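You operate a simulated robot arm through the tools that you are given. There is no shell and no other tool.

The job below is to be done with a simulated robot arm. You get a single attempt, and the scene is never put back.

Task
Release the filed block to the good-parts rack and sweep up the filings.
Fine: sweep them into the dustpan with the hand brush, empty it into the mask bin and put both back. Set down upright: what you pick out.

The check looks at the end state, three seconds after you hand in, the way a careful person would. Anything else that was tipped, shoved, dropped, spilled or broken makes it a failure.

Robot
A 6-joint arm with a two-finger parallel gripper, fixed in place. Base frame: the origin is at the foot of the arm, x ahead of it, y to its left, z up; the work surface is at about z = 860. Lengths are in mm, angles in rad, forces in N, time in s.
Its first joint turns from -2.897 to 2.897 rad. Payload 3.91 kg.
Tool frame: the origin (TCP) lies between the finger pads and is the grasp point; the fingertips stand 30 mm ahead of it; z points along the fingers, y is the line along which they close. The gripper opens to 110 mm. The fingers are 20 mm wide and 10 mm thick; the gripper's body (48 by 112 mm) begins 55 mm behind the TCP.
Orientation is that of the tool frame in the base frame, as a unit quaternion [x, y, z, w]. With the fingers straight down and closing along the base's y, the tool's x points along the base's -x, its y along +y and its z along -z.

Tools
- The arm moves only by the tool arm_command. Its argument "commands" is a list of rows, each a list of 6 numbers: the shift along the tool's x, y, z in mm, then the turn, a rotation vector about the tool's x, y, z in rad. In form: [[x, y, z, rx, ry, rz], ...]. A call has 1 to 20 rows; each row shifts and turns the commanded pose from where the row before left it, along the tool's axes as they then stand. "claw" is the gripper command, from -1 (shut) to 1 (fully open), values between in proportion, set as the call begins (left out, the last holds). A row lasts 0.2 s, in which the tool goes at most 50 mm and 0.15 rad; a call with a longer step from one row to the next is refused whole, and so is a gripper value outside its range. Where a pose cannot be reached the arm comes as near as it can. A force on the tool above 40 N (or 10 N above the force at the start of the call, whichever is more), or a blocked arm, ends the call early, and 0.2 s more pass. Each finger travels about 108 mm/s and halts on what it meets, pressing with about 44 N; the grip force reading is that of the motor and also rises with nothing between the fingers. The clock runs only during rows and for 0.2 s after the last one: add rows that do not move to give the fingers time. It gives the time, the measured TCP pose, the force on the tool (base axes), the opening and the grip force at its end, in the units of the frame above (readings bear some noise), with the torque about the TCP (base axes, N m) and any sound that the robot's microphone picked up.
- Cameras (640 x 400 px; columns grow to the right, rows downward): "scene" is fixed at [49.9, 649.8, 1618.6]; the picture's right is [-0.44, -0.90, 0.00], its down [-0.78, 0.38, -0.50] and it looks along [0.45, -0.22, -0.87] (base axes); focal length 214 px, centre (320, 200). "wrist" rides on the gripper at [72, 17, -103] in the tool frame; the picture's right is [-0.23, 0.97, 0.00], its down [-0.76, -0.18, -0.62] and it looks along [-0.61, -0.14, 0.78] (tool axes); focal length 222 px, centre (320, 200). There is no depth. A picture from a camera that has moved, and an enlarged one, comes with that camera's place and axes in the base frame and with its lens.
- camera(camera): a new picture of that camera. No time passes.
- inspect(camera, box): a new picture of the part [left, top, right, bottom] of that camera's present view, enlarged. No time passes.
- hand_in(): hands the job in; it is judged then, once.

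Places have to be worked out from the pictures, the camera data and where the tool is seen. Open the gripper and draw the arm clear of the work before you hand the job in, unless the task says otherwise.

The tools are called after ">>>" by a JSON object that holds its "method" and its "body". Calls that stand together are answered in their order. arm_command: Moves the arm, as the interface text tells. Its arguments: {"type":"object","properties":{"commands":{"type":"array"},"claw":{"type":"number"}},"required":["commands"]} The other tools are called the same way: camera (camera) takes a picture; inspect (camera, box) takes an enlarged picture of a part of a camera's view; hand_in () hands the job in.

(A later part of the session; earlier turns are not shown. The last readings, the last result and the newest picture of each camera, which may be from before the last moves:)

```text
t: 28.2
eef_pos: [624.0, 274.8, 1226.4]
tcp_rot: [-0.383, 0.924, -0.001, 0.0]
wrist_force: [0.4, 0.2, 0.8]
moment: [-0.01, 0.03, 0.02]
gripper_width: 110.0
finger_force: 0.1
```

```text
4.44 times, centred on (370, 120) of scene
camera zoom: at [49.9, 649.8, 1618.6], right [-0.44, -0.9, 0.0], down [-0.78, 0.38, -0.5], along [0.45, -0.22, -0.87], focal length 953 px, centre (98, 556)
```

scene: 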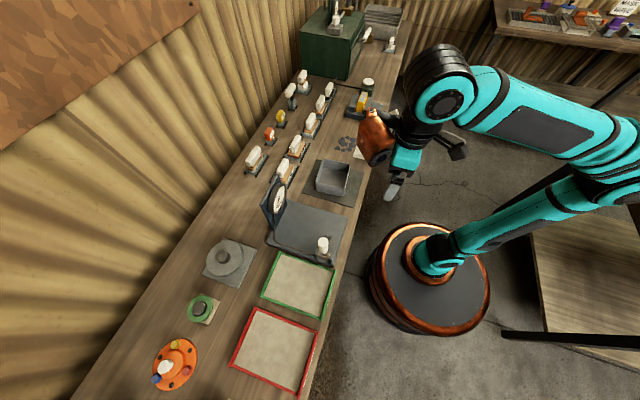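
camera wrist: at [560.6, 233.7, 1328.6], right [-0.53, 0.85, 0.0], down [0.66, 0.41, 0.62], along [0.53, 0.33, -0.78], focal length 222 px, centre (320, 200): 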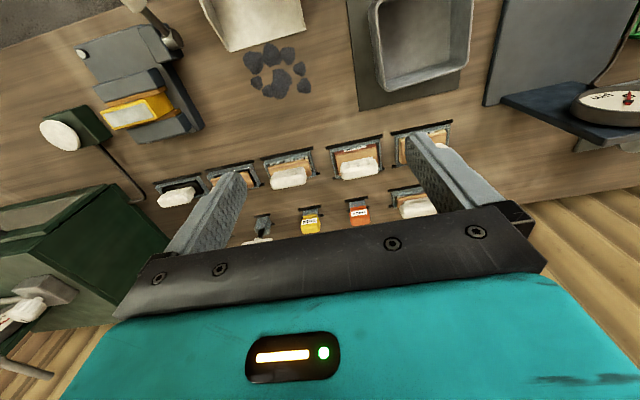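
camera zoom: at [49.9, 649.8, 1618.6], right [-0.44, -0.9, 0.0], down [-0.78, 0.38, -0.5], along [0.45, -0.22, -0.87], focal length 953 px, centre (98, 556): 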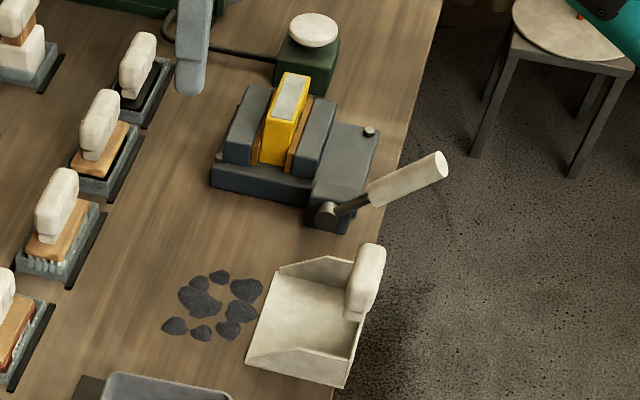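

The second front-row brush has dense dark bristles like a dustpan hand brush; the other two have spaced tufts. Before deciding, I'll pull back to look at the lower shelf for the mask bin.

>>> {"method": "arm_command", "body": {"commands": [[40, 0, 0, 0, 0, 0], [40, 0, 0, 0, 0, 0], [40, 0, 0, 0, 0, 0], [40, 0, 0, 0, 0, 0], [40, 0, 0, 0, 0, 0], [40, 0, 0, 0, 0, 0], [0, 0, 0, 0, 0, 0]]}}

>>> {"method": "camera", "body": {"camera": "wrist"}}

>>> {"method": "inspect", "body": {"camera": "wrist", "box": [0, 0, 320, 200]}}

>>> {"method": "inspect", "body": {"camera": "wrist", "box": [320, 0, 640, 200]}}

```text
t: 29.8
eef_pos: [452.7, 105.7, 1223.8]
tcp_rot: [-0.383, 0.924, 0.0, 0.0]
wrist_force: [0.1, 0.5, -0.1]
moment: [-0.01, 0.02, 0.01]
gripper_width: 110.1
finger_force: 0.0
```

```text
taken
camera wrist: at [389.4, 65.4, 1326.6], right [-0.53, 0.85, 0.0], down [0.66, 0.41, 0.62], along [0.53, 0.33, -0.78], focal length 222 px, centre (320, 200)
```

wrist: 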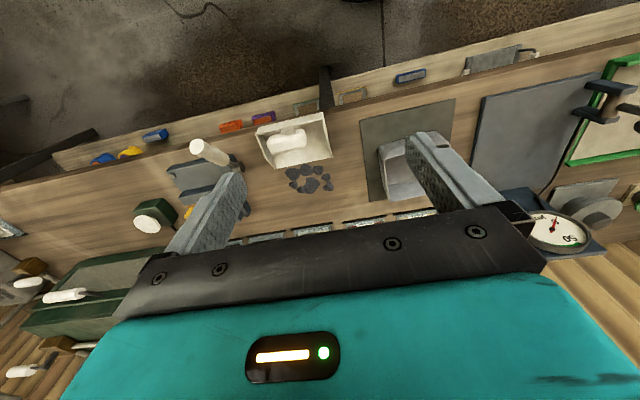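

```text
2.00 times, centred on (160, 100) of wrist
camera zoom: at [389.4, 65.4, 1326.6], right [-0.53, 0.85, 0.0], down [0.66, 0.41, 0.62], along [0.53, 0.33, -0.78], focal length 444 px, centre (640, 400)
```

zoom: 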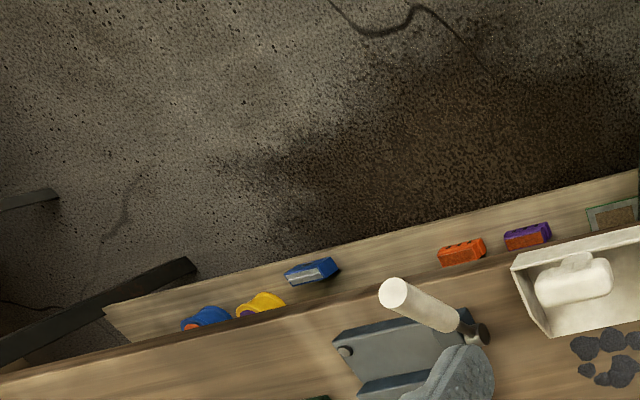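

```text
2.00 times, centred on (480, 100) of wrist
camera zoom: at [389.4, 65.4, 1326.6], right [-0.53, 0.85, 0.0], down [0.66, 0.41, 0.62], along [0.53, 0.33, -0.78], focal length 444 px, centre (0, 400)
```

zoom: 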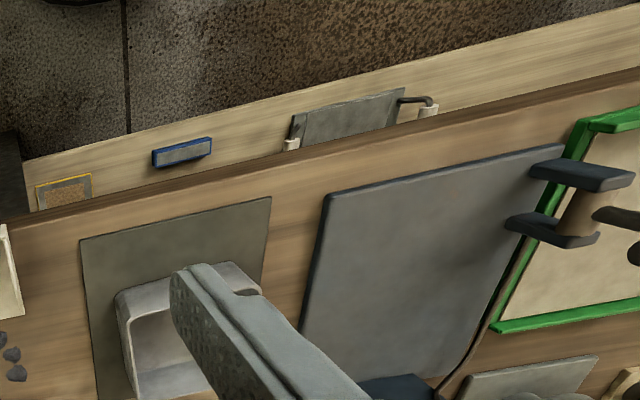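

The lower shelf holds only stock parts. I'll swing clockwise to check the table to the right/behind the robot before concluding which bin is the mask bin.

>>> {"method": "arm_command", "body": {"commands": [[0, -40, 0, 0, 0, 0.15], [0, -40, 0, 0, 0, 0.15], [0, -40, 0, 0, 0, 0.15], [0, -40, 0, 0, 0, 0.15], [0, -40, 0, 0, 0, 0.12], [0, -40, 0, 0, 0, 0.12], [0, -40, 0, 0, 0, 0.12], [0, -40, 0, 0, 0, 0.12], [0, -40, 0, 0, 0, 0.12], [0, -40, 0, 0, 0, 0.12], [0, -40, 0, 0, 0, 0.12], [0, -40, 0, 0, 0, 0.12], [0, 0, 0, 0, 0, 0]]}}

>>> {"method": "camera", "body": {"camera": "wrist"}}

>>> {"method": "camera", "body": {"camera": "scene"}}

```text
t: 32.6
eef_pos: [467.8, -328.0, 1224.4]
tcp_rot: [0.378, 0.926, 0.0, 0.0]
wrist_force: [0.1, -0.4, 0.2]
moment: [0.01, -0.02, 0.01]
gripper_width: 110.0
finger_force: 0.0
```

```text
taken
camera wrist: at [427.2, -267.0, 1327.4], right [0.84, 0.54, 0.0], down [0.42, -0.66, 0.62], along [0.33, -0.53, -0.78], focal length 222 px, centre (320, 200)
```

wrist: 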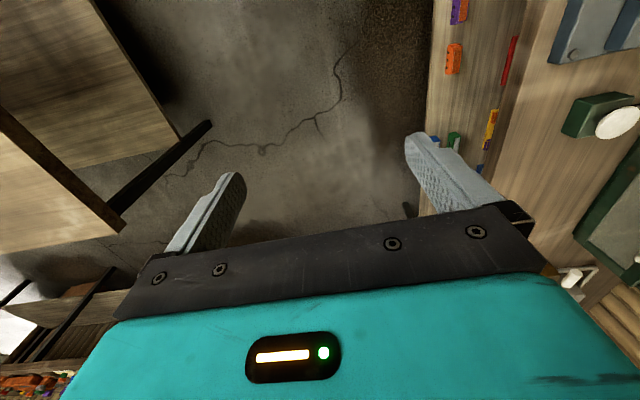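

```text
taken
```

scene: 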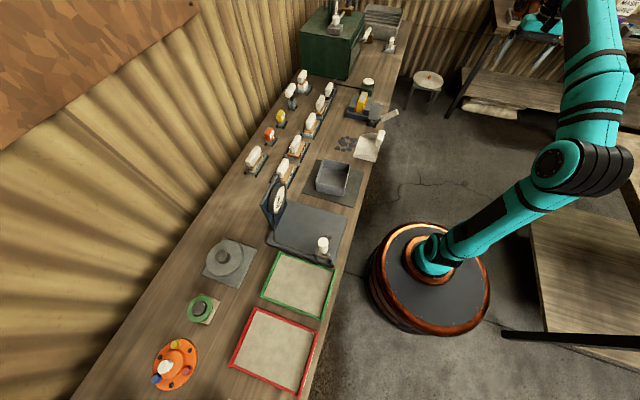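

Continuing clockwise to see the top of the table behind the robot.

>>> {"method": "arm_command", "body": {"commands": [[0, -40, 0, 0, 0, 0.12], [0, -40, 0, 0, 0, 0.12], [0, -40, 0, 0, 0, 0.12], [0, -40, 0, 0, 0, 0.12], [0, -40, 0, 0, 0, 0.12], [0, -40, 0, 0, 0, 0.12], [0, -40, 0, 0, 0, 0.12], [0, 0, 0, 0, 0, 0.12], [0, 0, 0, 0, 0, 0.12], [0, 0, 0, 0, 0, 0]]}}

>>> {"method": "camera", "body": {"camera": "wrist"}}

>>> {"method": "arm_command", "body": {"commands": [[0, 0, 0, 0, -0.12, 0], [0, 0, 0, 0, -0.12, 0], [0, 0, 0, 0, -0.12, 0], [0, 0, 0, 0, 0, 0]]}}

>>> {"method": "camera", "body": {"camera": "wrist"}}

>>> {"method": "inspect", "body": {"camera": "wrist", "box": [320, 100, 640, 300]}}

>>> {"method": "inspect", "body": {"camera": "wrist", "box": [0, 50, 320, 300]}}

```text
t: 34.8
eef_pos: [219.4, -440.0, 1224.7]
tcp_rot: [0.801, 0.599, 0.0, 0.0]
wrist_force: [-0.8, 0.4, -0.8]
moment: [0.02, 0.02, 0.01]
gripper_width: 110.0
finger_force: 0.1
```

```text
taken
camera wrist: at [255.8, -378.0, 1326.8], right [0.87, -0.49, 0.0], down [-0.39, -0.68, 0.62], along [-0.31, -0.54, -0.78], focal length 222 px, centre (320, 200)
```

wrist: 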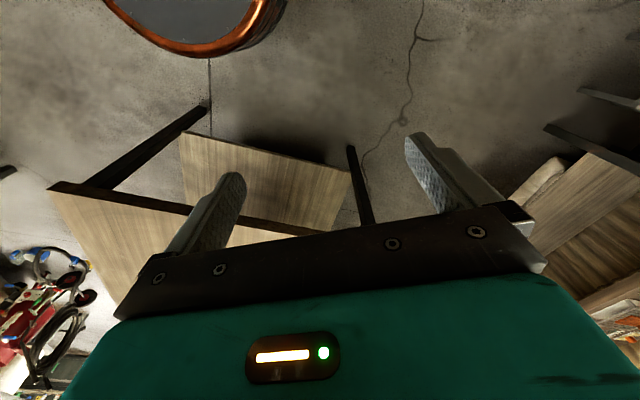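

```text
t: 35.8
eef_pos: [218.2, -442.1, 1226.0]
tcp_rot: [0.787, 0.59, -0.143, 0.108]
wrist_force: [0.0, 0.7, -0.2]
moment: [-0.01, 0.0, 0.02]
gripper_width: 109.8
finger_force: 0.1
```

```text
taken
camera wrist: at [263.9, -347.9, 1296.2], right [0.87, -0.48, 0.08], down [-0.31, -0.42, 0.85], along [-0.37, -0.77, -0.52], focal length 222 px, centre (320, 200)
```

wrist: 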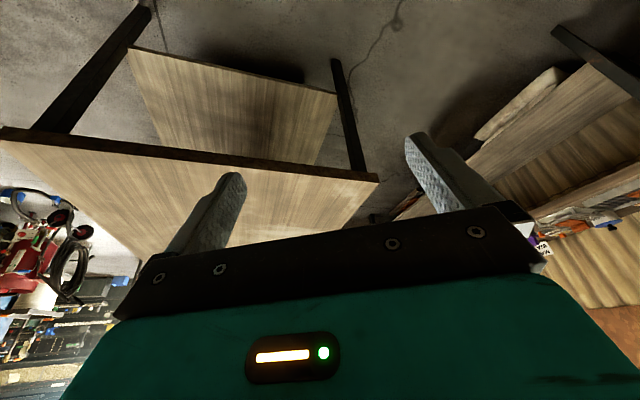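

```text
2.00 times, centred on (480, 200) of wrist
camera zoom: at [263.9, -347.9, 1296.2], right [0.87, -0.48, 0.08], down [-0.31, -0.42, 0.85], along [-0.37, -0.77, -0.52], focal length 444 px, centre (0, 200)
```

zoom: 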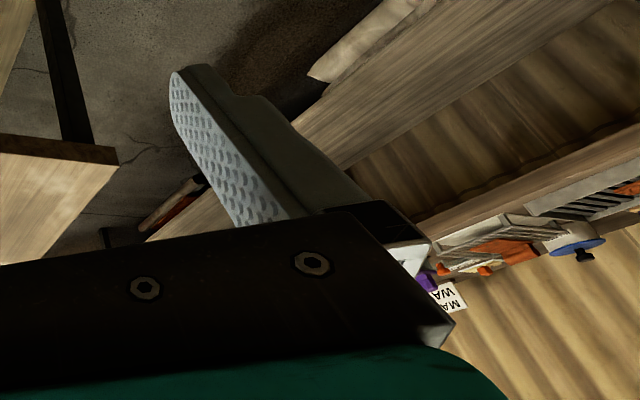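

```text
1.60 times, centred on (160, 175) of wrist
camera zoom: at [263.9, -347.9, 1296.2], right [0.87, -0.48, 0.08], down [-0.31, -0.42, 0.85], along [-0.37, -0.77, -0.52], focal length 355 px, centre (576, 240)
```

zoom: 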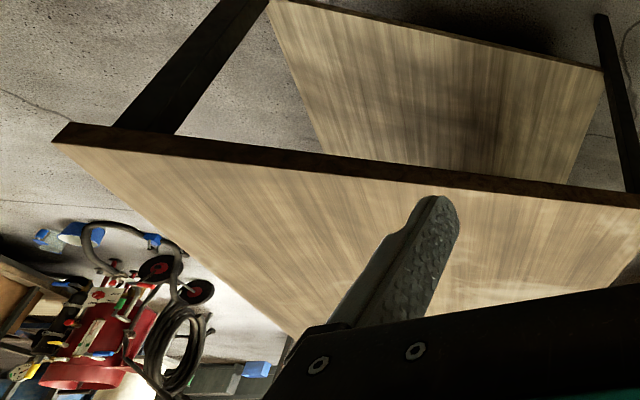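

The table is bare, so the only bin in reach is the grey one on the dark mat on the bench. I'll swing back to the vise for a careful look at its lever.

>>> {"method": "arm_command", "body": {"commands": [[0, 0, 0, 0, 0.12, 0], [0, 0, 0, 0, 0.12, 0], [0, 0, 0, 0, 0.12, 0], [0, 0, 0, 0, 0, -0.12], [0, 0, 0, 0, 0, -0.12], [0, 40, 0, 0, 0, -0.12], [0, 40, 0, 0, 0, -0.12], [0, 40, 0, 0, 0, -0.12], [0, 40, 0, 0, 0, -0.12], [0, 40, 0, 0, 0, -0.12], [0, 40, 0, 0, 0, -0.12], [0, 40, 0, 0, 0, -0.12], [0, 0, 0, 0, 0, -0.12], [0, 0, 0, 0, 0, -0.12], [0, 0, 0, 0, 0, -0.12], [0, 0, 0, 0, 0, -0.12], [0, 0, 0, 0, 0, -0.12], [0, 0, 0, 0, 0, -0.12], [0, 0, 0, 0, 0, 0]]}}

>>> {"method": "camera", "body": {"camera": "wrist"}}

```text
t: 39.8
eef_pos: [480.0, -355.8, 1224.6]
tcp_rot: [0.027, 1.0, 0.0, 0.0]
wrist_force: [1.1, 0.4, 0.5]
moment: [-0.01, -0.02, 0.02]
gripper_width: 109.9
finger_force: 0.1
```

```text
taken
camera wrist: at [407.2, -337.6, 1327.7], right [0.28, 0.96, 0.0], down [0.75, -0.22, 0.62], along [0.6, -0.17, -0.78], focal length 222 px, centre (320, 200)
```

wrist: 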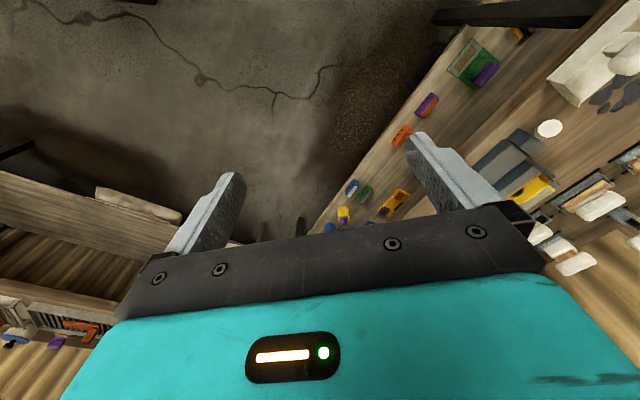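

>>> {"method": "arm_command", "body": {"commands": [[0, 0, 0, 0, 0, -0.14], [0, 0, 0, 0, 0, -0.14], [0, 0, 0, 0, 0, -0.14], [0, 0, 0, 0, 0, -0.14], [0, 0, 0, 0, 0, -0.14], [0, 0, 0, 0, 0, -0.14], [-46.6, 13.9, 0, 0, 0, 0], [-46.6, 13.9, 0, 0, 0, 0], [-46.6, 13.9, 0, 0, 0, 0], [-46.6, 13.9, 0, 0, 0, 0], [-46.6, 13.9, 0, 0, 0, 0], [-46.6, 13.9, 0, 0, 0, 0], [-46.6, 13.9, 0, 0, 0, 0], [-46.6, 13.9, 0, 0, 0, 0], [0, 0, 0, 0, 0, 0]]}}

>>> {"method": "camera", "body": {"camera": "wrist"}}

>>> {"method": "inspect", "body": {"camera": "wrist", "box": [240, 20, 400, 120]}}

>>> {"method": "camera", "body": {"camera": "scene"}}

```text
t: 43.0
eef_pos: [665.4, -17.2, 1226.8]
tcp_rot: [-0.382, 0.924, -0.001, 0.0]
wrist_force: [0.6, 0.4, -0.5]
moment: [-0.02, -0.02, -0.01]
gripper_width: 110.1
finger_force: 0.0
```

```text
taken
camera wrist: at [601.8, -58.4, 1329.7], right [-0.53, 0.85, 0.0], down [0.66, 0.41, 0.62], along [0.53, 0.33, -0.78], focal length 222 px, centre (320, 200)
```

wrist: 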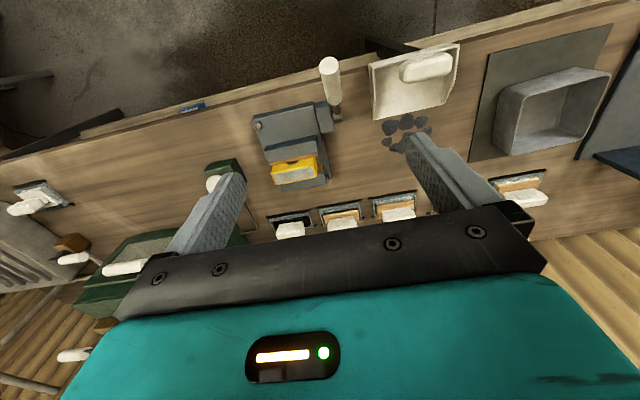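

```text
4.00 times, centred on (320, 70) of wrist
camera zoom: at [601.8, -58.4, 1329.7], right [-0.53, 0.85, 0.0], down [0.66, 0.41, 0.62], along [0.53, 0.33, -0.78], focal length 888 px, centre (320, 720)
```

zoom: 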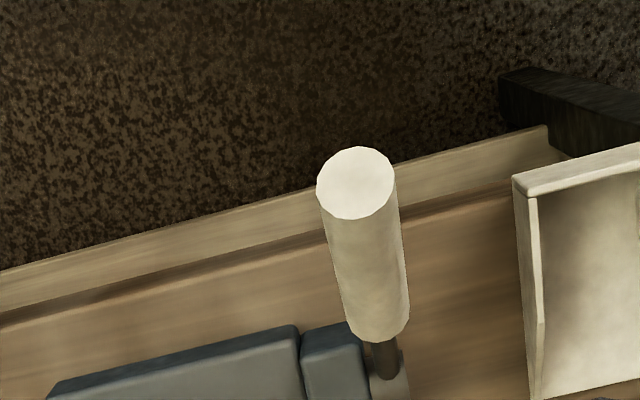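

```text
taken
```

scene: 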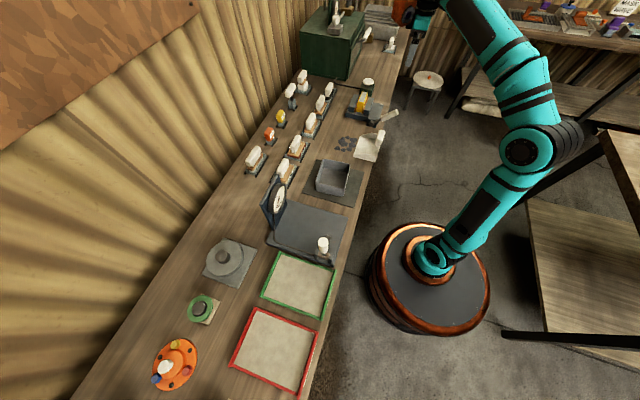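

The lever's handle tip triangulates to about (635,-21,980). I'll zoom on the pivot and jaws from the wrist to understand the mechanism.

>>> {"method": "inspect", "body": {"camera": "wrist", "box": [230, 90, 358, 190]}}

>>> {"method": "inspect", "body": {"camera": "scene", "box": [340, 85, 404, 125]}}

>>> {"method": "inspect", "body": {"camera": "wrist", "box": [360, 30, 488, 130]}}

>>> {"method": "inspect", "body": {"camera": "scene", "box": [330, 125, 394, 165]}}

```text
4.00 times, centred on (294, 140) of wrist
camera zoom: at [601.8, -58.4, 1329.7], right [-0.53, 0.85, 0.0], down [0.66, 0.41, 0.62], along [0.53, 0.33, -0.78], focal length 888 px, centre (424, 440)
```

zoom: 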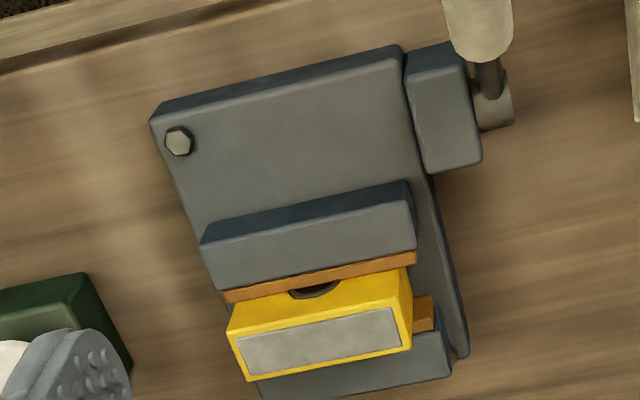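

```text
10.00 times, centred on (372, 105) of scene
camera zoom: at [49.9, 649.8, 1618.6], right [-0.44, -0.9, 0.0], down [-0.78, 0.38, -0.5], along [0.45, -0.22, -0.87], focal length 2145 px, centre (-200, 1150)
```

zoom: 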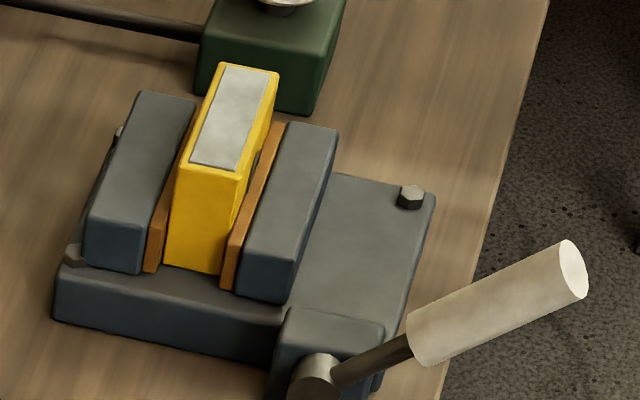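

```text
4.00 times, centred on (424, 80) of wrist
camera zoom: at [601.8, -58.4, 1329.7], right [-0.53, 0.85, 0.0], down [0.66, 0.41, 0.62], along [0.53, 0.33, -0.78], focal length 888 px, centre (-96, 680)
```

zoom: 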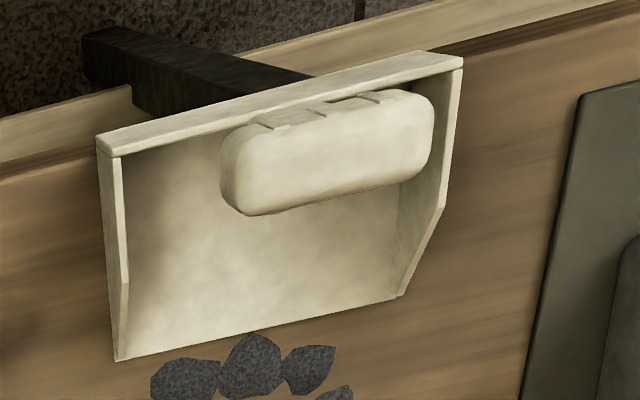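

```text
10.00 times, centred on (362, 145) of scene
camera zoom: at [49.9, 649.8, 1618.6], right [-0.44, -0.9, 0.0], down [-0.78, 0.38, -0.5], along [0.45, -0.22, -0.87], focal length 2145 px, centre (-100, 750)
```

zoom: 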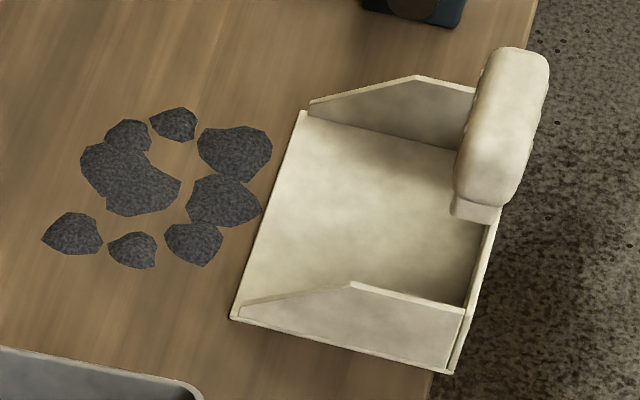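

The lever pivots at about s≈467, d≈531, z≈896 (bench frame, s along the bench and d away from the robot), leaning 41° toward me, so releasing means swinging it up and over. I'll position above the handle with a partly open gripper and check alignment.

>>> {"method": "arm_command", "body": {"commands": [[-4.7, 18.7, 30, 0, 0, 0], [0, 0, 40, 0, 0, 0], [0, 0, 40, 0, 0, 0], [0, 0, 30, 0, 0, 0], [0, 0, 30, 0, 0, 0], [0, 0, 0, 0, 0, 0]], "claw": 0.15}}

>>> {"method": "camera", "body": {"camera": "wrist"}}

>>> {"method": "inspect", "body": {"camera": "scene", "box": [340, 65, 420, 125]}}

```text
t: 44.4
eef_pos: [654.0, 1.4, 1056.0]
tcp_rot: [-0.383, 0.924, 0.0, 0.001]
wrist_force: [-0.1, -0.2, 0.2]
moment: [0.02, -0.01, 0.03]
gripper_width: 63.3
finger_force: 0.1
```

```text
taken
camera wrist: at [590.2, -38.7, 1159.0], right [-0.53, 0.85, 0.0], down [0.66, 0.41, 0.62], along [0.53, 0.33, -0.78], focal length 222 px, centre (320, 200)
```

wrist: 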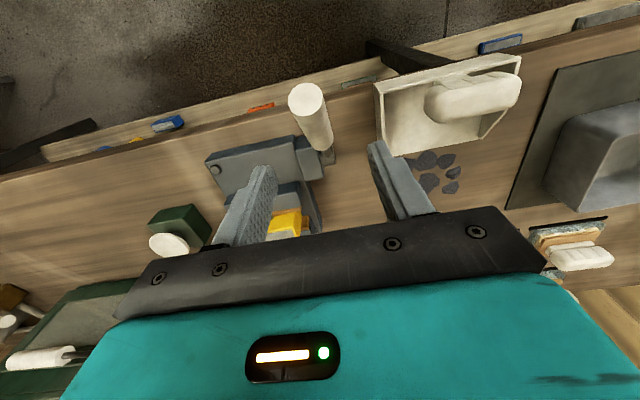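

```text
6.67 times, centred on (380, 95) of scene
camera zoom: at [49.9, 649.8, 1618.6], right [-0.44, -0.9, 0.0], down [-0.78, 0.38, -0.5], along [0.45, -0.22, -0.87], focal length 1430 px, centre (-80, 900)
```

zoom: 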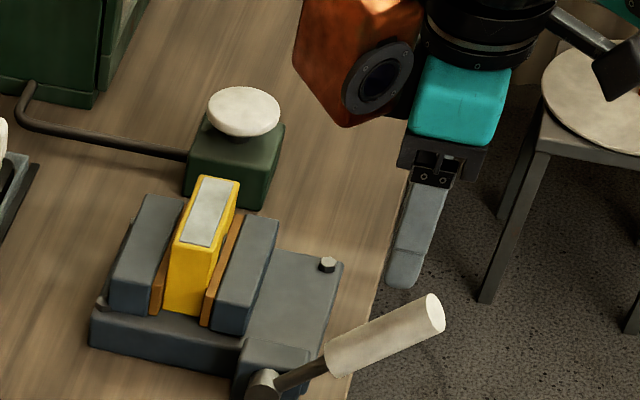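

Both cameras agree: the handle tip is at s≈465, d≈431, z≈980, and the fingertip check confirms the scene camera calibration. I'll descend around the handle's middle and close on it.

>>> {"method": "arm_command", "body": {"commands": [[0, -3.5, 30, 0, 0, 0], [0, 0, 35, 0, 0, 0], [0, 0, 30, 0, 0, 0], [0, 0, 6, 0, 0, 0], [0, 0, 0, 0, 0, 0]]}}

>>> {"method": "camera", "body": {"camera": "wrist"}}

>>> {"method": "inspect", "body": {"camera": "scene", "box": [340, 75, 420, 135]}}

```text
t: 45.6
eef_pos: [657.2, 0.3, 956.3]
tcp_rot: [-0.383, 0.924, -0.001, 0.0]
wrist_force: [0.0, -0.1, -0.4]
moment: [-0.02, 0.01, 0.0]
gripper_width: 63.3
finger_force: 0.1
```

```text
taken
camera wrist: at [593.3, -41.7, 1058.0], right [-0.53, 0.85, 0.0], down [0.66, 0.41, 0.62], along [0.53, 0.33, -0.78], focal length 222 px, centre (320, 200)
```

wrist: 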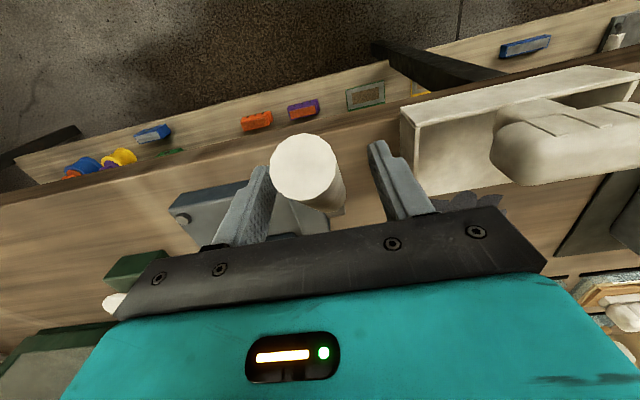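

```text
6.67 times, centred on (380, 105) of scene
camera zoom: at [49.9, 649.8, 1618.6], right [-0.44, -0.9, 0.0], down [-0.78, 0.38, -0.5], along [0.45, -0.22, -0.87], focal length 1430 px, centre (-80, 833)
```

zoom: 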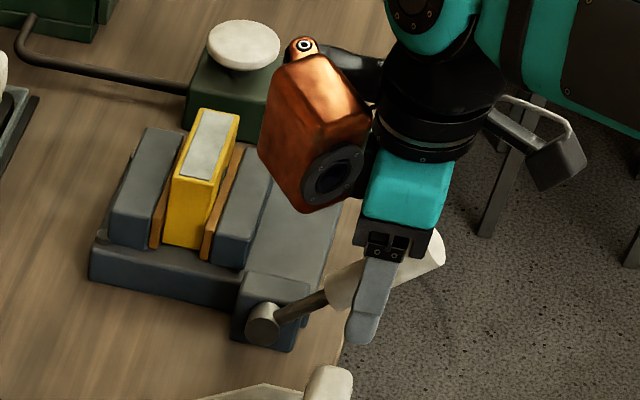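

The handle lies between the fingers within 2 mm of centre. Closing the gripper on it.

>>> {"method": "arm_command", "body": {"commands": [[0, -1.5, 0, 0, 0, 0], [0, 0, 0, 0, 0, 0], [0, 0, 0, 0, 0, 0], [0, 0, 0, 0, 0, 0]], "claw": -1}}

```text
t: 46.6
eef_pos: [656.2, -0.5, 956.3]
tcp_rot: [-0.383, 0.924, 0.0, -0.001]
wrist_force: [-14.5, 11.6, -6.8]
moment: [-0.3, 0.58, 0.16]
gripper_width: 26.9
finger_force: 44.9
```

Grip holds at 27 mm with a side load of about 18 N along the bench; I'll relax that slightly and try a small test arc upward.

>>> {"method": "arm_command", "body": {"commands": [[0, 1.5, 0, 0, 0, 0], [-3, 0, -3, 0, 0, 0], [-3, 0, -3, 0, 0, 0], [0, 0, 0, 0, 0, 0]]}}

```text
t: 47.6
eef_pos: [660.5, 3.2, 962.0]
tcp_rot: [-0.382, 0.924, 0.0, 0.0]
wrist_force: [-10.0, 1.6, -15.0]
moment: [-0.89, 0.98, 0.05]
gripper_width: 26.8
finger_force: 45.2
```

The lever moves with about 16 N of resistance. I'll continue along the arc, checking after a few steps.

>>> {"method": "arm_command", "body": {"commands": [[-5.9, 0, -5.2, 0, 0, 0], [-6.3, 0, -4.7, 0, 0, 0], [-6.7, 0, -4.1, 0, 0, 0], [0, 0, 0, 0, 0, 0]]}}

>>> {"method": "inspect", "body": {"camera": "scene", "box": [340, 75, 420, 135]}}

>>> {"method": "camera", "body": {"camera": "wrist"}}

```text
t: 48.6
eef_pos: [674.2, 17.4, 975.4]
tcp_rot: [-0.382, 0.924, -0.001, 0.001]
wrist_force: [-26.3, 6.9, -5.5]
moment: [-0.65, 1.33, 0.14]
gripper_width: 27.1
finger_force: 44.9
```

```text
6.67 times, centred on (380, 105) of scene
camera zoom: at [49.9, 649.8, 1618.6], right [-0.44, -0.9, 0.0], down [-0.78, 0.38, -0.5], along [0.45, -0.22, -0.87], focal length 1430 px, centre (-80, 833)
```

zoom: 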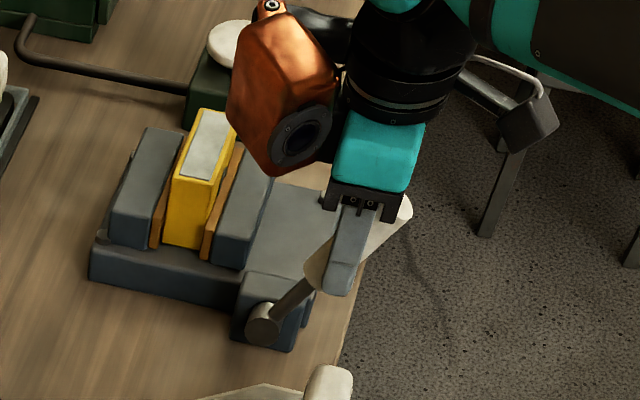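

```text
taken
camera wrist: at [610.3, -24.4, 1078.3], right [-0.53, 0.85, 0.0], down [0.66, 0.41, 0.62], along [0.53, 0.33, -0.78], focal length 222 px, centre (320, 200)
```

wrist: 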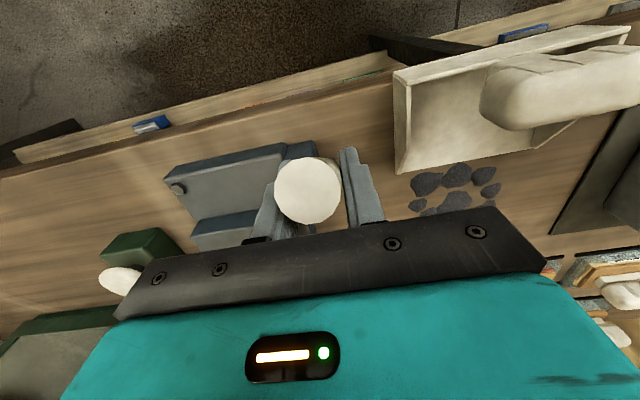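

The lever follows and stays gripped. I'll continue up through vertical, relieving the side load a bit.

>>> {"method": "arm_command", "body": {"commands": [[-7.1, 1, -3.3, 0, 0, 0], [-7.4, 1, -2.8, 0, 0, 0], [-7.6, 0, -2.1, 0, 0, 0], [-7.7, 0, -1.4, 0, 0, 0], [0, 0, 0, 0, 0, 0]]}}

>>> {"method": "inspect", "body": {"camera": "scene", "box": [340, 75, 420, 135]}}

```text
t: 49.7
eef_pos: [695.4, 36.8, 983.0]
tcp_rot: [-0.381, 0.925, -0.002, 0.001]
wrist_force: [23.5, -43.2, 5.3]
moment: [-0.36, 1.44, 0.52]
gripper_width: 26.6
finger_force: 45.3
stopped in row 5: the force on the tool passed its limit at 46 N (the readings are from after the stop); the commanded pose is now the measured one
```

```text
6.67 times, centred on (380, 105) of scene
camera zoom: at [49.9, 649.8, 1618.6], right [-0.44, -0.9, 0.0], down [-0.78, 0.38, -0.5], along [0.45, -0.22, -0.87], focal length 1430 px, centre (-80, 833)
```

zoom: 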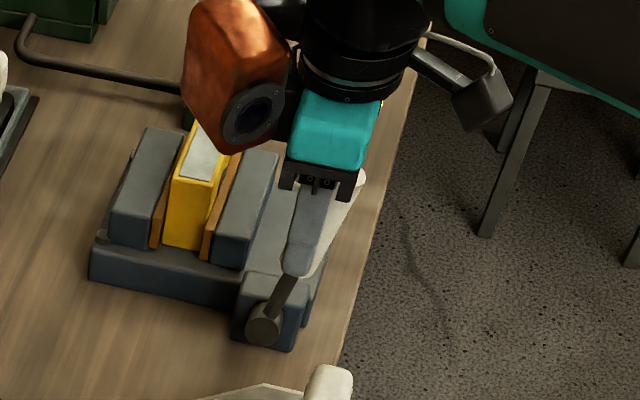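

Side load flipped sign after my lateral correction; the commanded pose is now reset to measured, so I'll hold still and read the residual force.

>>> {"method": "arm_command", "body": {"commands": [[0, 0, 0, 0, 0, 0]]}}

```text
t: 50.1
eef_pos: [696.1, 37.7, 984.7]
tcp_rot: [-0.382, 0.924, -0.003, 0.001]
wrist_force: [24.1, -37.2, 4.7]
moment: [-0.02, 1.42, 0.49]
gripper_width: 27.1
finger_force: 45.5
stopped in row 1: the force on the tool passed its limit at 61 N (the readings are from after the stop); the commanded pose is now the measured one
```

The residual side load points toward +s, so I'll ease 1 mm that way to relieve it.

>>> {"method": "arm_command", "body": {"commands": [[0, -1, 0, 0, 0, 0], [0, 0, 0, 0, 0, 0]]}}

```text
t: 50.7
eef_pos: [695.0, 37.9, 984.7]
tcp_rot: [-0.382, 0.924, -0.002, 0.0]
wrist_force: [21.8, -41.2, 6.4]
moment: [-0.2, 1.5, 0.52]
gripper_width: 27.0
finger_force: 45.3
```

I'll open the gripper to shed the side load and see whether the lever stays put.

>>> {"method": "arm_command", "body": {"commands": [[0, 0, 0, 0, 0, 0], [0, 0, 0, 0, 0, 0], [0, 0, 0, 0, 0, 0]], "claw": 0.1}}

>>> {"method": "camera", "body": {"camera": "wrist"}}

>>> {"method": "inspect", "body": {"camera": "scene", "box": [340, 75, 420, 135]}}

```text
t: 51.5
eef_pos: [694.8, 39.7, 983.7]
tcp_rot: [-0.383, 0.924, -0.003, 0.002]
wrist_force: [-0.1, 0.2, 0.1]
moment: [0.02, -0.01, -0.03]
gripper_width: 60.2
finger_force: 0.1
```

```text
taken
camera wrist: at [630.5, 0.2, 1086.9], right [-0.53, 0.85, -0.01], down [0.66, 0.42, 0.62], along [0.53, 0.33, -0.78], focal length 222 px, centre (320, 200)
```

wrist: 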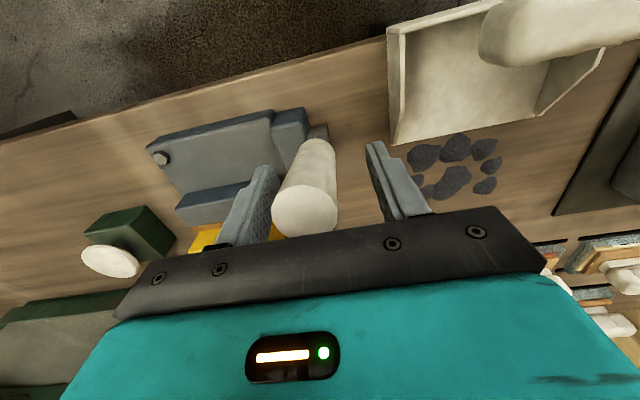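

```text
6.67 times, centred on (380, 105) of scene
camera zoom: at [49.9, 649.8, 1618.6], right [-0.44, -0.9, 0.0], down [-0.78, 0.38, -0.5], along [0.45, -0.22, -0.87], focal length 1430 px, centre (-80, 833)
```

zoom: 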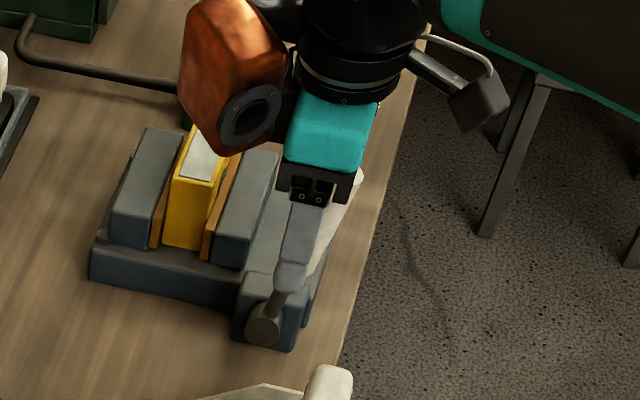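

The lever stays where I left it. I'll lift clear, close the gripper, and push the handle from my side instead, which avoids side loads.

>>> {"method": "arm_command", "body": {"commands": [[0, 0, -30, 0, 0, 0], [0, 0, -35, 0, 0, 0], [0, 0, -35, 0, 0, 0], [30, -2, 0, 0, 0, 0], [30, -2, 0, 0, 0, 0], [0, 0, 0, 0, 0, 0]]}}

>>> {"method": "arm_command", "body": {"commands": [[0, 0, 30, 0, 0, 0], [0, 0, 30, 0, 0, 0], [0, 0, 22, 0, 0, 0], [0, 0, 0, 0, 0, 0]], "claw": -1}}

>>> {"method": "camera", "body": {"camera": "wrist"}}

>>> {"method": "inspect", "body": {"camera": "scene", "box": [340, 75, 420, 135]}}

```text
t: 52.9
eef_pos: [654.5, -4.9, 1086.8]
tcp_rot: [-0.383, 0.924, -0.002, 0.002]
wrist_force: [-0.4, 0.5, 0.8]
moment: [0.0, -0.03, 0.01]
gripper_width: 60.2
finger_force: 0.1
```

```text
t: 53.9
eef_pos: [656.8, -7.5, 1005.5]
tcp_rot: [-0.383, 0.924, -0.003, 0.002]
wrist_force: [-0.1, 0.1, -0.1]
moment: [-0.02, -0.02, -0.01]
gripper_width: 0.2
finger_force: 37.6
```

```text
taken
camera wrist: at [591.5, -47.8, 1107.4], right [-0.53, 0.85, -0.01], down [0.66, 0.42, 0.62], along [0.53, 0.33, -0.78], focal length 222 px, centre (320, 200)
```

wrist: 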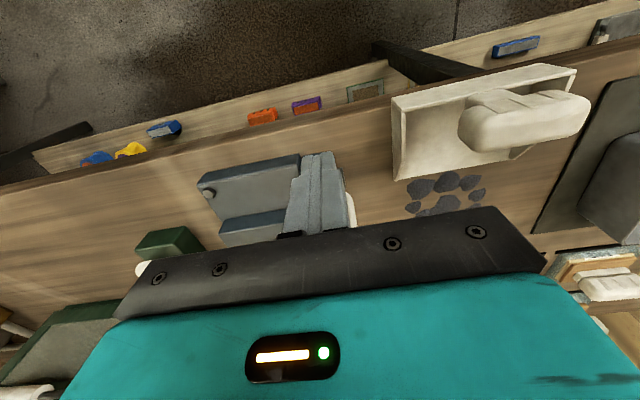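

```text
6.67 times, centred on (380, 105) of scene
camera zoom: at [49.9, 649.8, 1618.6], right [-0.44, -0.9, 0.0], down [-0.78, 0.38, -0.5], along [0.45, -0.22, -0.87], focal length 1430 px, centre (-80, 833)
```

zoom: 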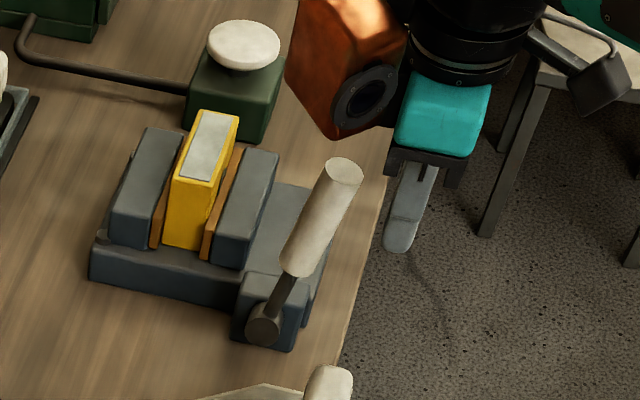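

The lever stands just short of vertical. I'll drop slightly and push it away with the closed fingers in small steps.

>>> {"method": "arm_command", "body": {"commands": [[-10, 3, 15, 0, 0, 0], [-8, 0, 0, 0, 0, 0], [-8, 0, 0, 0, 0, 0], [-8, 0, 0, 0, 0, 0], [-8, 0, 0, 0, 0, 0], [-8, 0, 0, 0, 0, 0], [-8, 0, 0, 0, 0, 0], [0, 0, 0, 0, 0, 0]]}}

>>> {"method": "inspect", "body": {"camera": "scene", "box": [340, 75, 420, 135]}}

```text
t: 55.7
eef_pos: [694.5, 37.5, 988.8]
tcp_rot: [-0.383, 0.924, -0.003, 0.001]
wrist_force: [-0.4, -0.2, 0.3]
moment: [-0.04, -0.01, -0.04]
gripper_width: 0.0
finger_force: 37.6
```

```text
6.67 times, centred on (380, 105) of scene
camera zoom: at [49.9, 649.8, 1618.6], right [-0.44, -0.9, 0.0], down [-0.78, 0.38, -0.5], along [0.45, -0.22, -0.87], focal length 1430 px, centre (-80, 833)
```

zoom: 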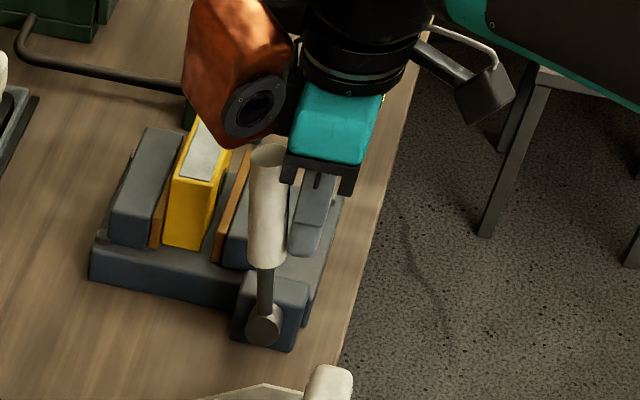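

The near jaw has backed off: a gap shows beside the block. I'll push the lever a bit further to its open end.

>>> {"method": "arm_command", "body": {"commands": [[-8, 0, 0, 0, 0, 0], [-8, 0, 0, 0, 0, 0], [-8, 0, 0, 0, 0, 0], [-8, 0, 0, 0, 0, 0], [0, 0, 0, 0, 0, 0]]}}

>>> {"method": "inspect", "body": {"camera": "scene", "box": [340, 75, 420, 135]}}

```text
t: 56.8
eef_pos: [713.1, 55.0, 990.3]
tcp_rot: [-0.382, 0.924, -0.005, 0.0]
wrist_force: [-14.9, -12.7, 6.1]
moment: [-0.32, 0.43, -0.01]
gripper_width: 0.0
finger_force: 38.0
stopped in row 5: the force on the tool passed its limit at 48 N (the readings are from after the stop); the commanded pose is now the measured one
```

```text
6.67 times, centred on (380, 105) of scene
camera zoom: at [49.9, 649.8, 1618.6], right [-0.44, -0.9, 0.0], down [-0.78, 0.38, -0.5], along [0.45, -0.22, -0.87], focal length 1430 px, centre (-80, 833)
```

zoom: 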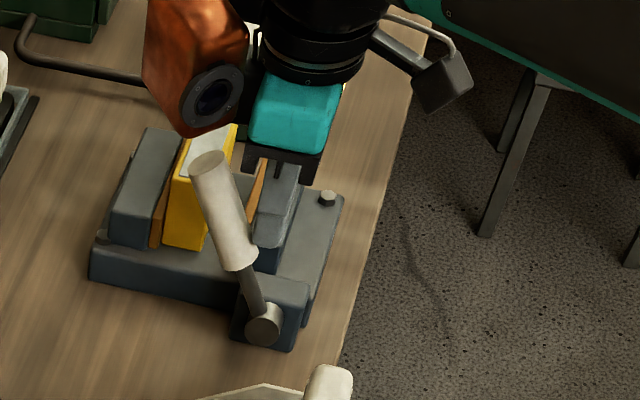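

The lever hit its open stop, the jaw is wide open and the block still stands. I'll back off, rise, and view the block.

>>> {"method": "arm_command", "body": {"commands": [[10, 0, 0, 0, 0, 0], [20, 0, -10, 0, 0, 0], [20, 0, -40, 0, 0, 0], [20, 0, -45, 0, 0, 0], [20, 0, -45, 0, 0, 0], [0, 0, -40, 0, 0, 0], [0, 0, 0, 0, 0, 0]], "claw": 1}}

>>> {"method": "camera", "body": {"camera": "wrist"}}

>>> {"method": "inspect", "body": {"camera": "scene", "box": [340, 85, 404, 125]}}

>>> {"method": "inspect", "body": {"camera": "wrist", "box": [220, 60, 380, 160]}}

```text
t: 58.4
eef_pos: [648.4, -3.4, 1168.3]
tcp_rot: [-0.382, 0.924, -0.003, 0.0]
wrist_force: [0.0, 0.1, -0.2]
moment: [0.01, 0.05, 0.05]
gripper_width: 110.6
finger_force: 0.1
```

```text
taken
camera wrist: at [584.8, -43.4, 1271.1], right [-0.53, 0.85, -0.01], down [0.66, 0.42, 0.62], along [0.53, 0.32, -0.78], focal length 222 px, centre (320, 200)
```

wrist: 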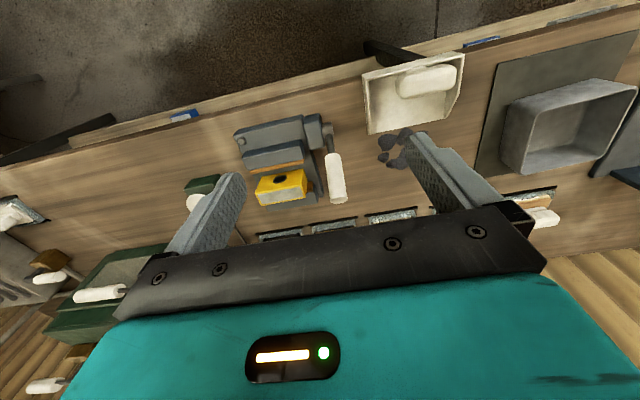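

```text
10.00 times, centred on (372, 105) of scene
camera zoom: at [49.9, 649.8, 1618.6], right [-0.44, -0.9, 0.0], down [-0.78, 0.38, -0.5], along [0.45, -0.22, -0.87], focal length 2145 px, centre (-200, 1150)
```

zoom: 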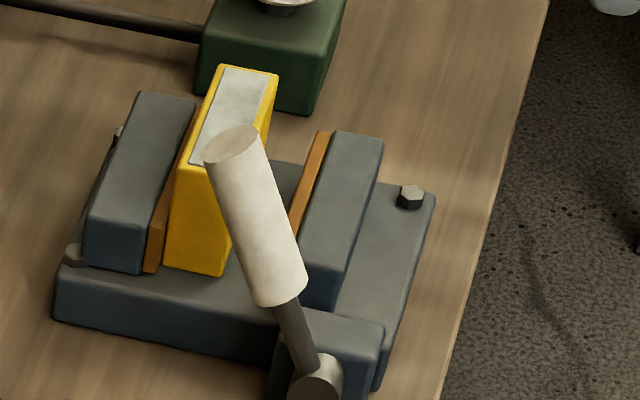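

```text
4.00 times, centred on (300, 110) of wrist
camera zoom: at [584.8, -43.4, 1271.1], right [-0.53, 0.85, -0.01], down [0.66, 0.42, 0.62], along [0.53, 0.32, -0.78], focal length 888 px, centre (400, 560)
```

zoom: 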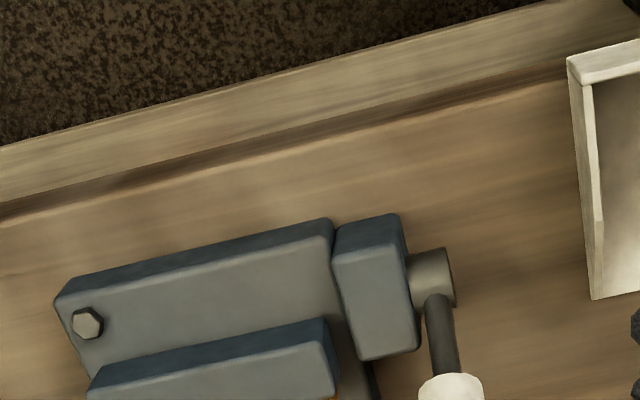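

Block spans s≈531–615, d≈595–625, z≈891–949, resting free on the vise bed. I'll go above it with the gripper fully open (closing along the bench) and check alignment.

>>> {"method": "arm_command", "body": {"commands": [[-38.5, -28, 0, 0, 0, 0], [-38.5, -28, 0, 0, 0, 0], [-38.5, -28, 0, 0, 0, 0], [-38.5, -28, 0, 0, 0, 0], [0, 0, 40, 0, 0, 0], [0, 0, 40, 0, 0, 0], [0, 0, 0, 0, 0, 0]], "claw": 1}}

>>> {"method": "camera", "body": {"camera": "wrist"}}

>>> {"method": "inspect", "body": {"camera": "wrist", "box": [220, 60, 420, 185]}}

>>> {"method": "inspect", "body": {"camera": "scene", "box": [330, 65, 410, 125]}}

```text
t: 60.0
eef_pos: [839.2, 21.7, 1091.4]
tcp_rot: [-0.382, 0.924, -0.004, 0.0]
wrist_force: [1.1, -0.4, 0.0]
moment: [0.0, -0.02, 0.03]
gripper_width: 109.9
finger_force: 0.1
```

```text
taken
camera wrist: at [775.5, -17.9, 1194.3], right [-0.53, 0.85, -0.01], down [0.66, 0.42, 0.62], along [0.53, 0.32, -0.78], focal length 222 px, centre (320, 200)
```

wrist: 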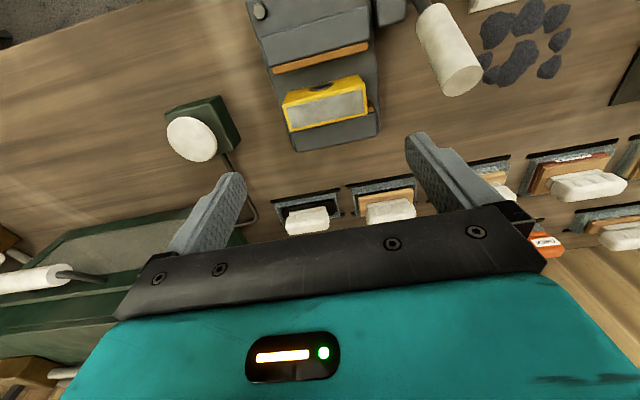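

```text
3.20 times, centred on (320, 122) of wrist
camera zoom: at [775.5, -17.9, 1194.3], right [-0.53, 0.85, -0.01], down [0.66, 0.42, 0.62], along [0.53, 0.32, -0.78], focal length 711 px, centre (320, 448)
```

zoom: 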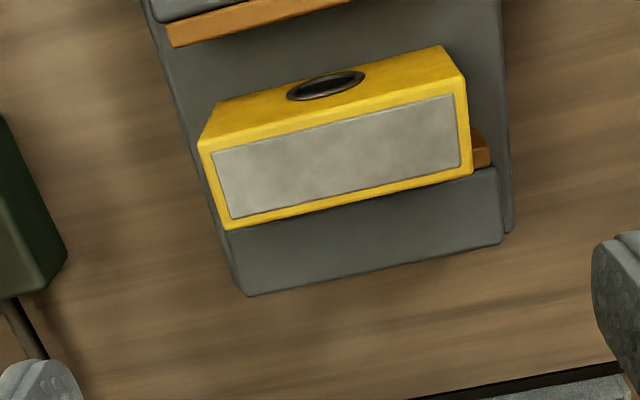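

```text
6.67 times, centred on (370, 95) of scene
camera zoom: at [49.9, 649.8, 1618.6], right [-0.44, -0.9, 0.0], down [-0.78, 0.38, -0.5], along [0.45, -0.22, -0.87], focal length 1430 px, centre (-13, 900)
```

zoom: 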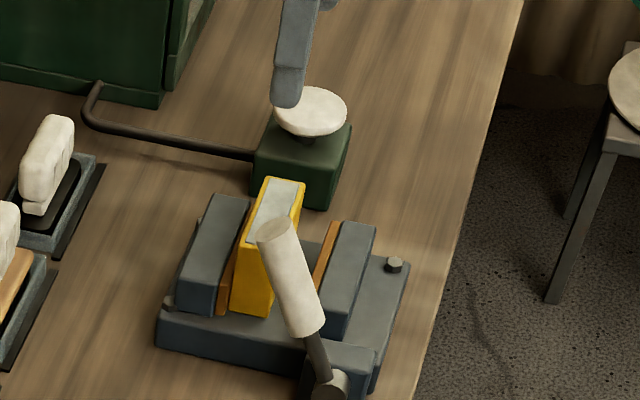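

Block centre is at s≈572, d≈607; I'm 6 mm off along the bench. I'll correct, descend to just around the block top and check again.

>>> {"method": "arm_command", "body": {"commands": [[0, 6, 30, 0, 0, 0], [0, 0, 40, 0, 0, 0], [0, 0, 33, 0, 0, 0], [0, 0, 0, 0, 0, 0]]}}

>>> {"method": "camera", "body": {"camera": "wrist"}}

>>> {"method": "inspect", "body": {"camera": "scene", "box": [330, 65, 410, 125]}}

```text
t: 61.0
eef_pos: [834.1, 24.9, 986.8]
tcp_rot: [-0.381, 0.924, -0.003, 0.0]
wrist_force: [0.0, -0.4, 0.4]
moment: [-0.01, 0.02, -0.02]
gripper_width: 109.9
finger_force: 0.0
```

```text
taken
camera wrist: at [770.6, -14.5, 1090.0], right [-0.53, 0.85, -0.01], down [0.66, 0.42, 0.62], along [0.53, 0.32, -0.78], focal length 222 px, centre (320, 200)
```

wrist: 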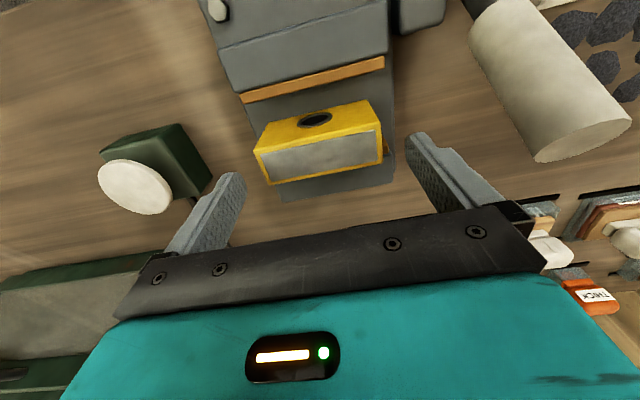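

```text
6.67 times, centred on (370, 95) of scene
camera zoom: at [49.9, 649.8, 1618.6], right [-0.44, -0.9, 0.0], down [-0.78, 0.38, -0.5], along [0.45, -0.22, -0.87], focal length 1430 px, centre (-13, 900)
```

zoom: 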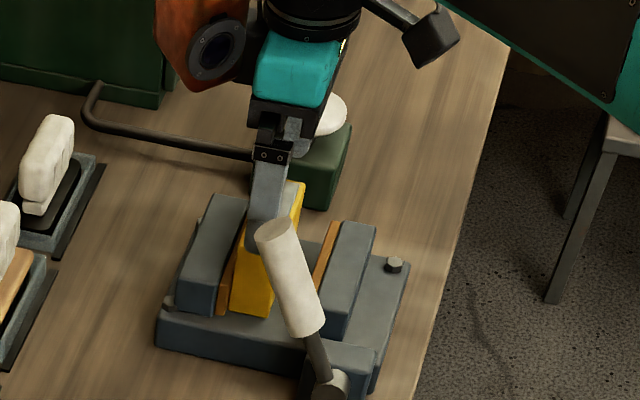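

Aligned within 2 mm. Descending to grip depth, then closing gently.

>>> {"method": "arm_command", "body": {"commands": [[1, 0, 20, 0, 0, 0], [0, 0, 20, 0, 0, 0], [0, 0, 12, 0, 0, 0], [0, 0, 0, 0, 0, 0]]}}

>>> {"method": "arm_command", "body": {"commands": [[0, 0, 0, 0, 0, 0], [0, 0, 0, 0, 0, 0], [0, 0, 0, 0, 0, 0]], "claw": -1}}

>>> {"method": "camera", "body": {"camera": "wrist"}}

```text
t: 62.0
eef_pos: [834.1, 24.6, 933.8]
tcp_rot: [-0.382, 0.924, -0.003, -0.001]
wrist_force: [-0.4, -0.9, 0.0]
moment: [-0.01, -0.01, -0.03]
gripper_width: 110.1
finger_force: 0.1
```

```text
t: 62.8
eef_pos: [833.4, 25.6, 934.7]
tcp_rot: [-0.381, 0.924, -0.003, -0.001]
wrist_force: [0.7, -1.2, -0.4]
moment: [0.08, 0.11, 0.02]
gripper_width: 90.0
finger_force: 44.0
```

```text
taken
camera wrist: at [770.2, -14.9, 1037.5], right [-0.53, 0.85, -0.01], down [0.66, 0.42, 0.62], along [0.53, 0.32, -0.78], focal length 222 px, centre (320, 200)
```

wrist: 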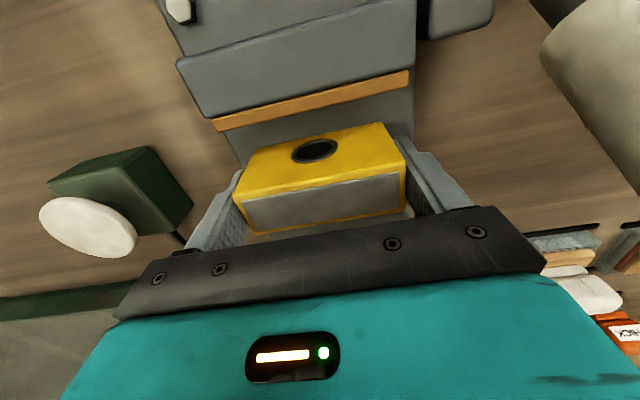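

Block gripped at 90 mm. Lifting straight up well clear before travelling to the GOOD tray.

>>> {"method": "arm_command", "body": {"commands": [[0, 0, -10, 0, 0, 0], [0, 0, -25, 0, 0, 0], [0, 0, -40, 0, 0, 0], [0, 0, -40, 0, 0, 0], [0, 0, -40, 0, 0, 0], [0, 0, -40, 0, 0, 0], [0, 0, -40, 0, 0, 0], [0, 0, -15, 0, 0, 0], [0, 0, 0, 0, 0, 0]]}}

>>> {"method": "camera", "body": {"camera": "wrist"}}

>>> {"method": "camera", "body": {"camera": "scene"}}

```text
t: 64.8
eef_pos: [833.3, 27.4, 1186.9]
tcp_rot: [-0.382, 0.924, -0.002, -0.001]
wrist_force: [0.0, 0.4, -3.0]
moment: [0.01, 0.02, 0.01]
gripper_width: 89.8
finger_force: 44.2
```

```text
taken
camera wrist: at [770.4, -12.6, 1289.5], right [-0.53, 0.85, -0.01], down [0.66, 0.42, 0.62], along [0.53, 0.32, -0.78], focal length 222 px, centre (320, 200)
```

wrist: 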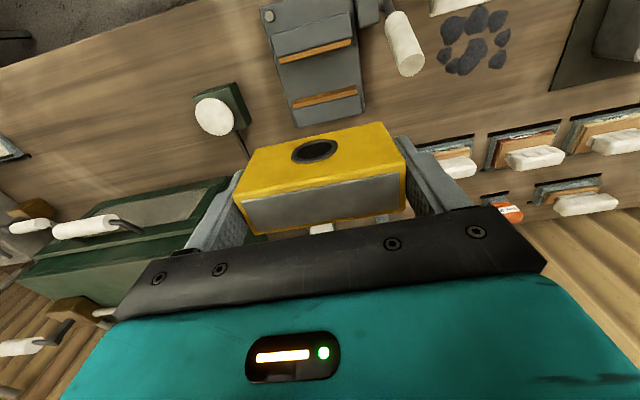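

```text
taken
```

scene: 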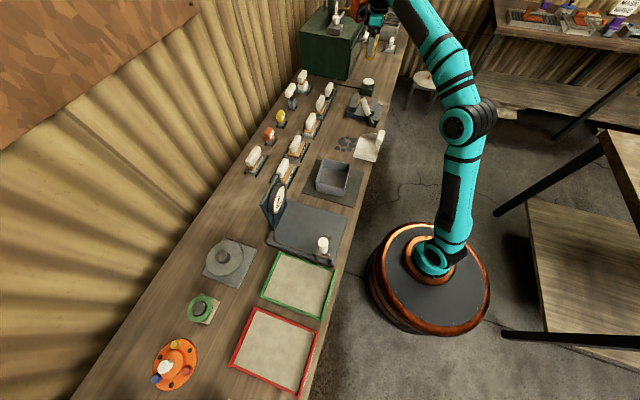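

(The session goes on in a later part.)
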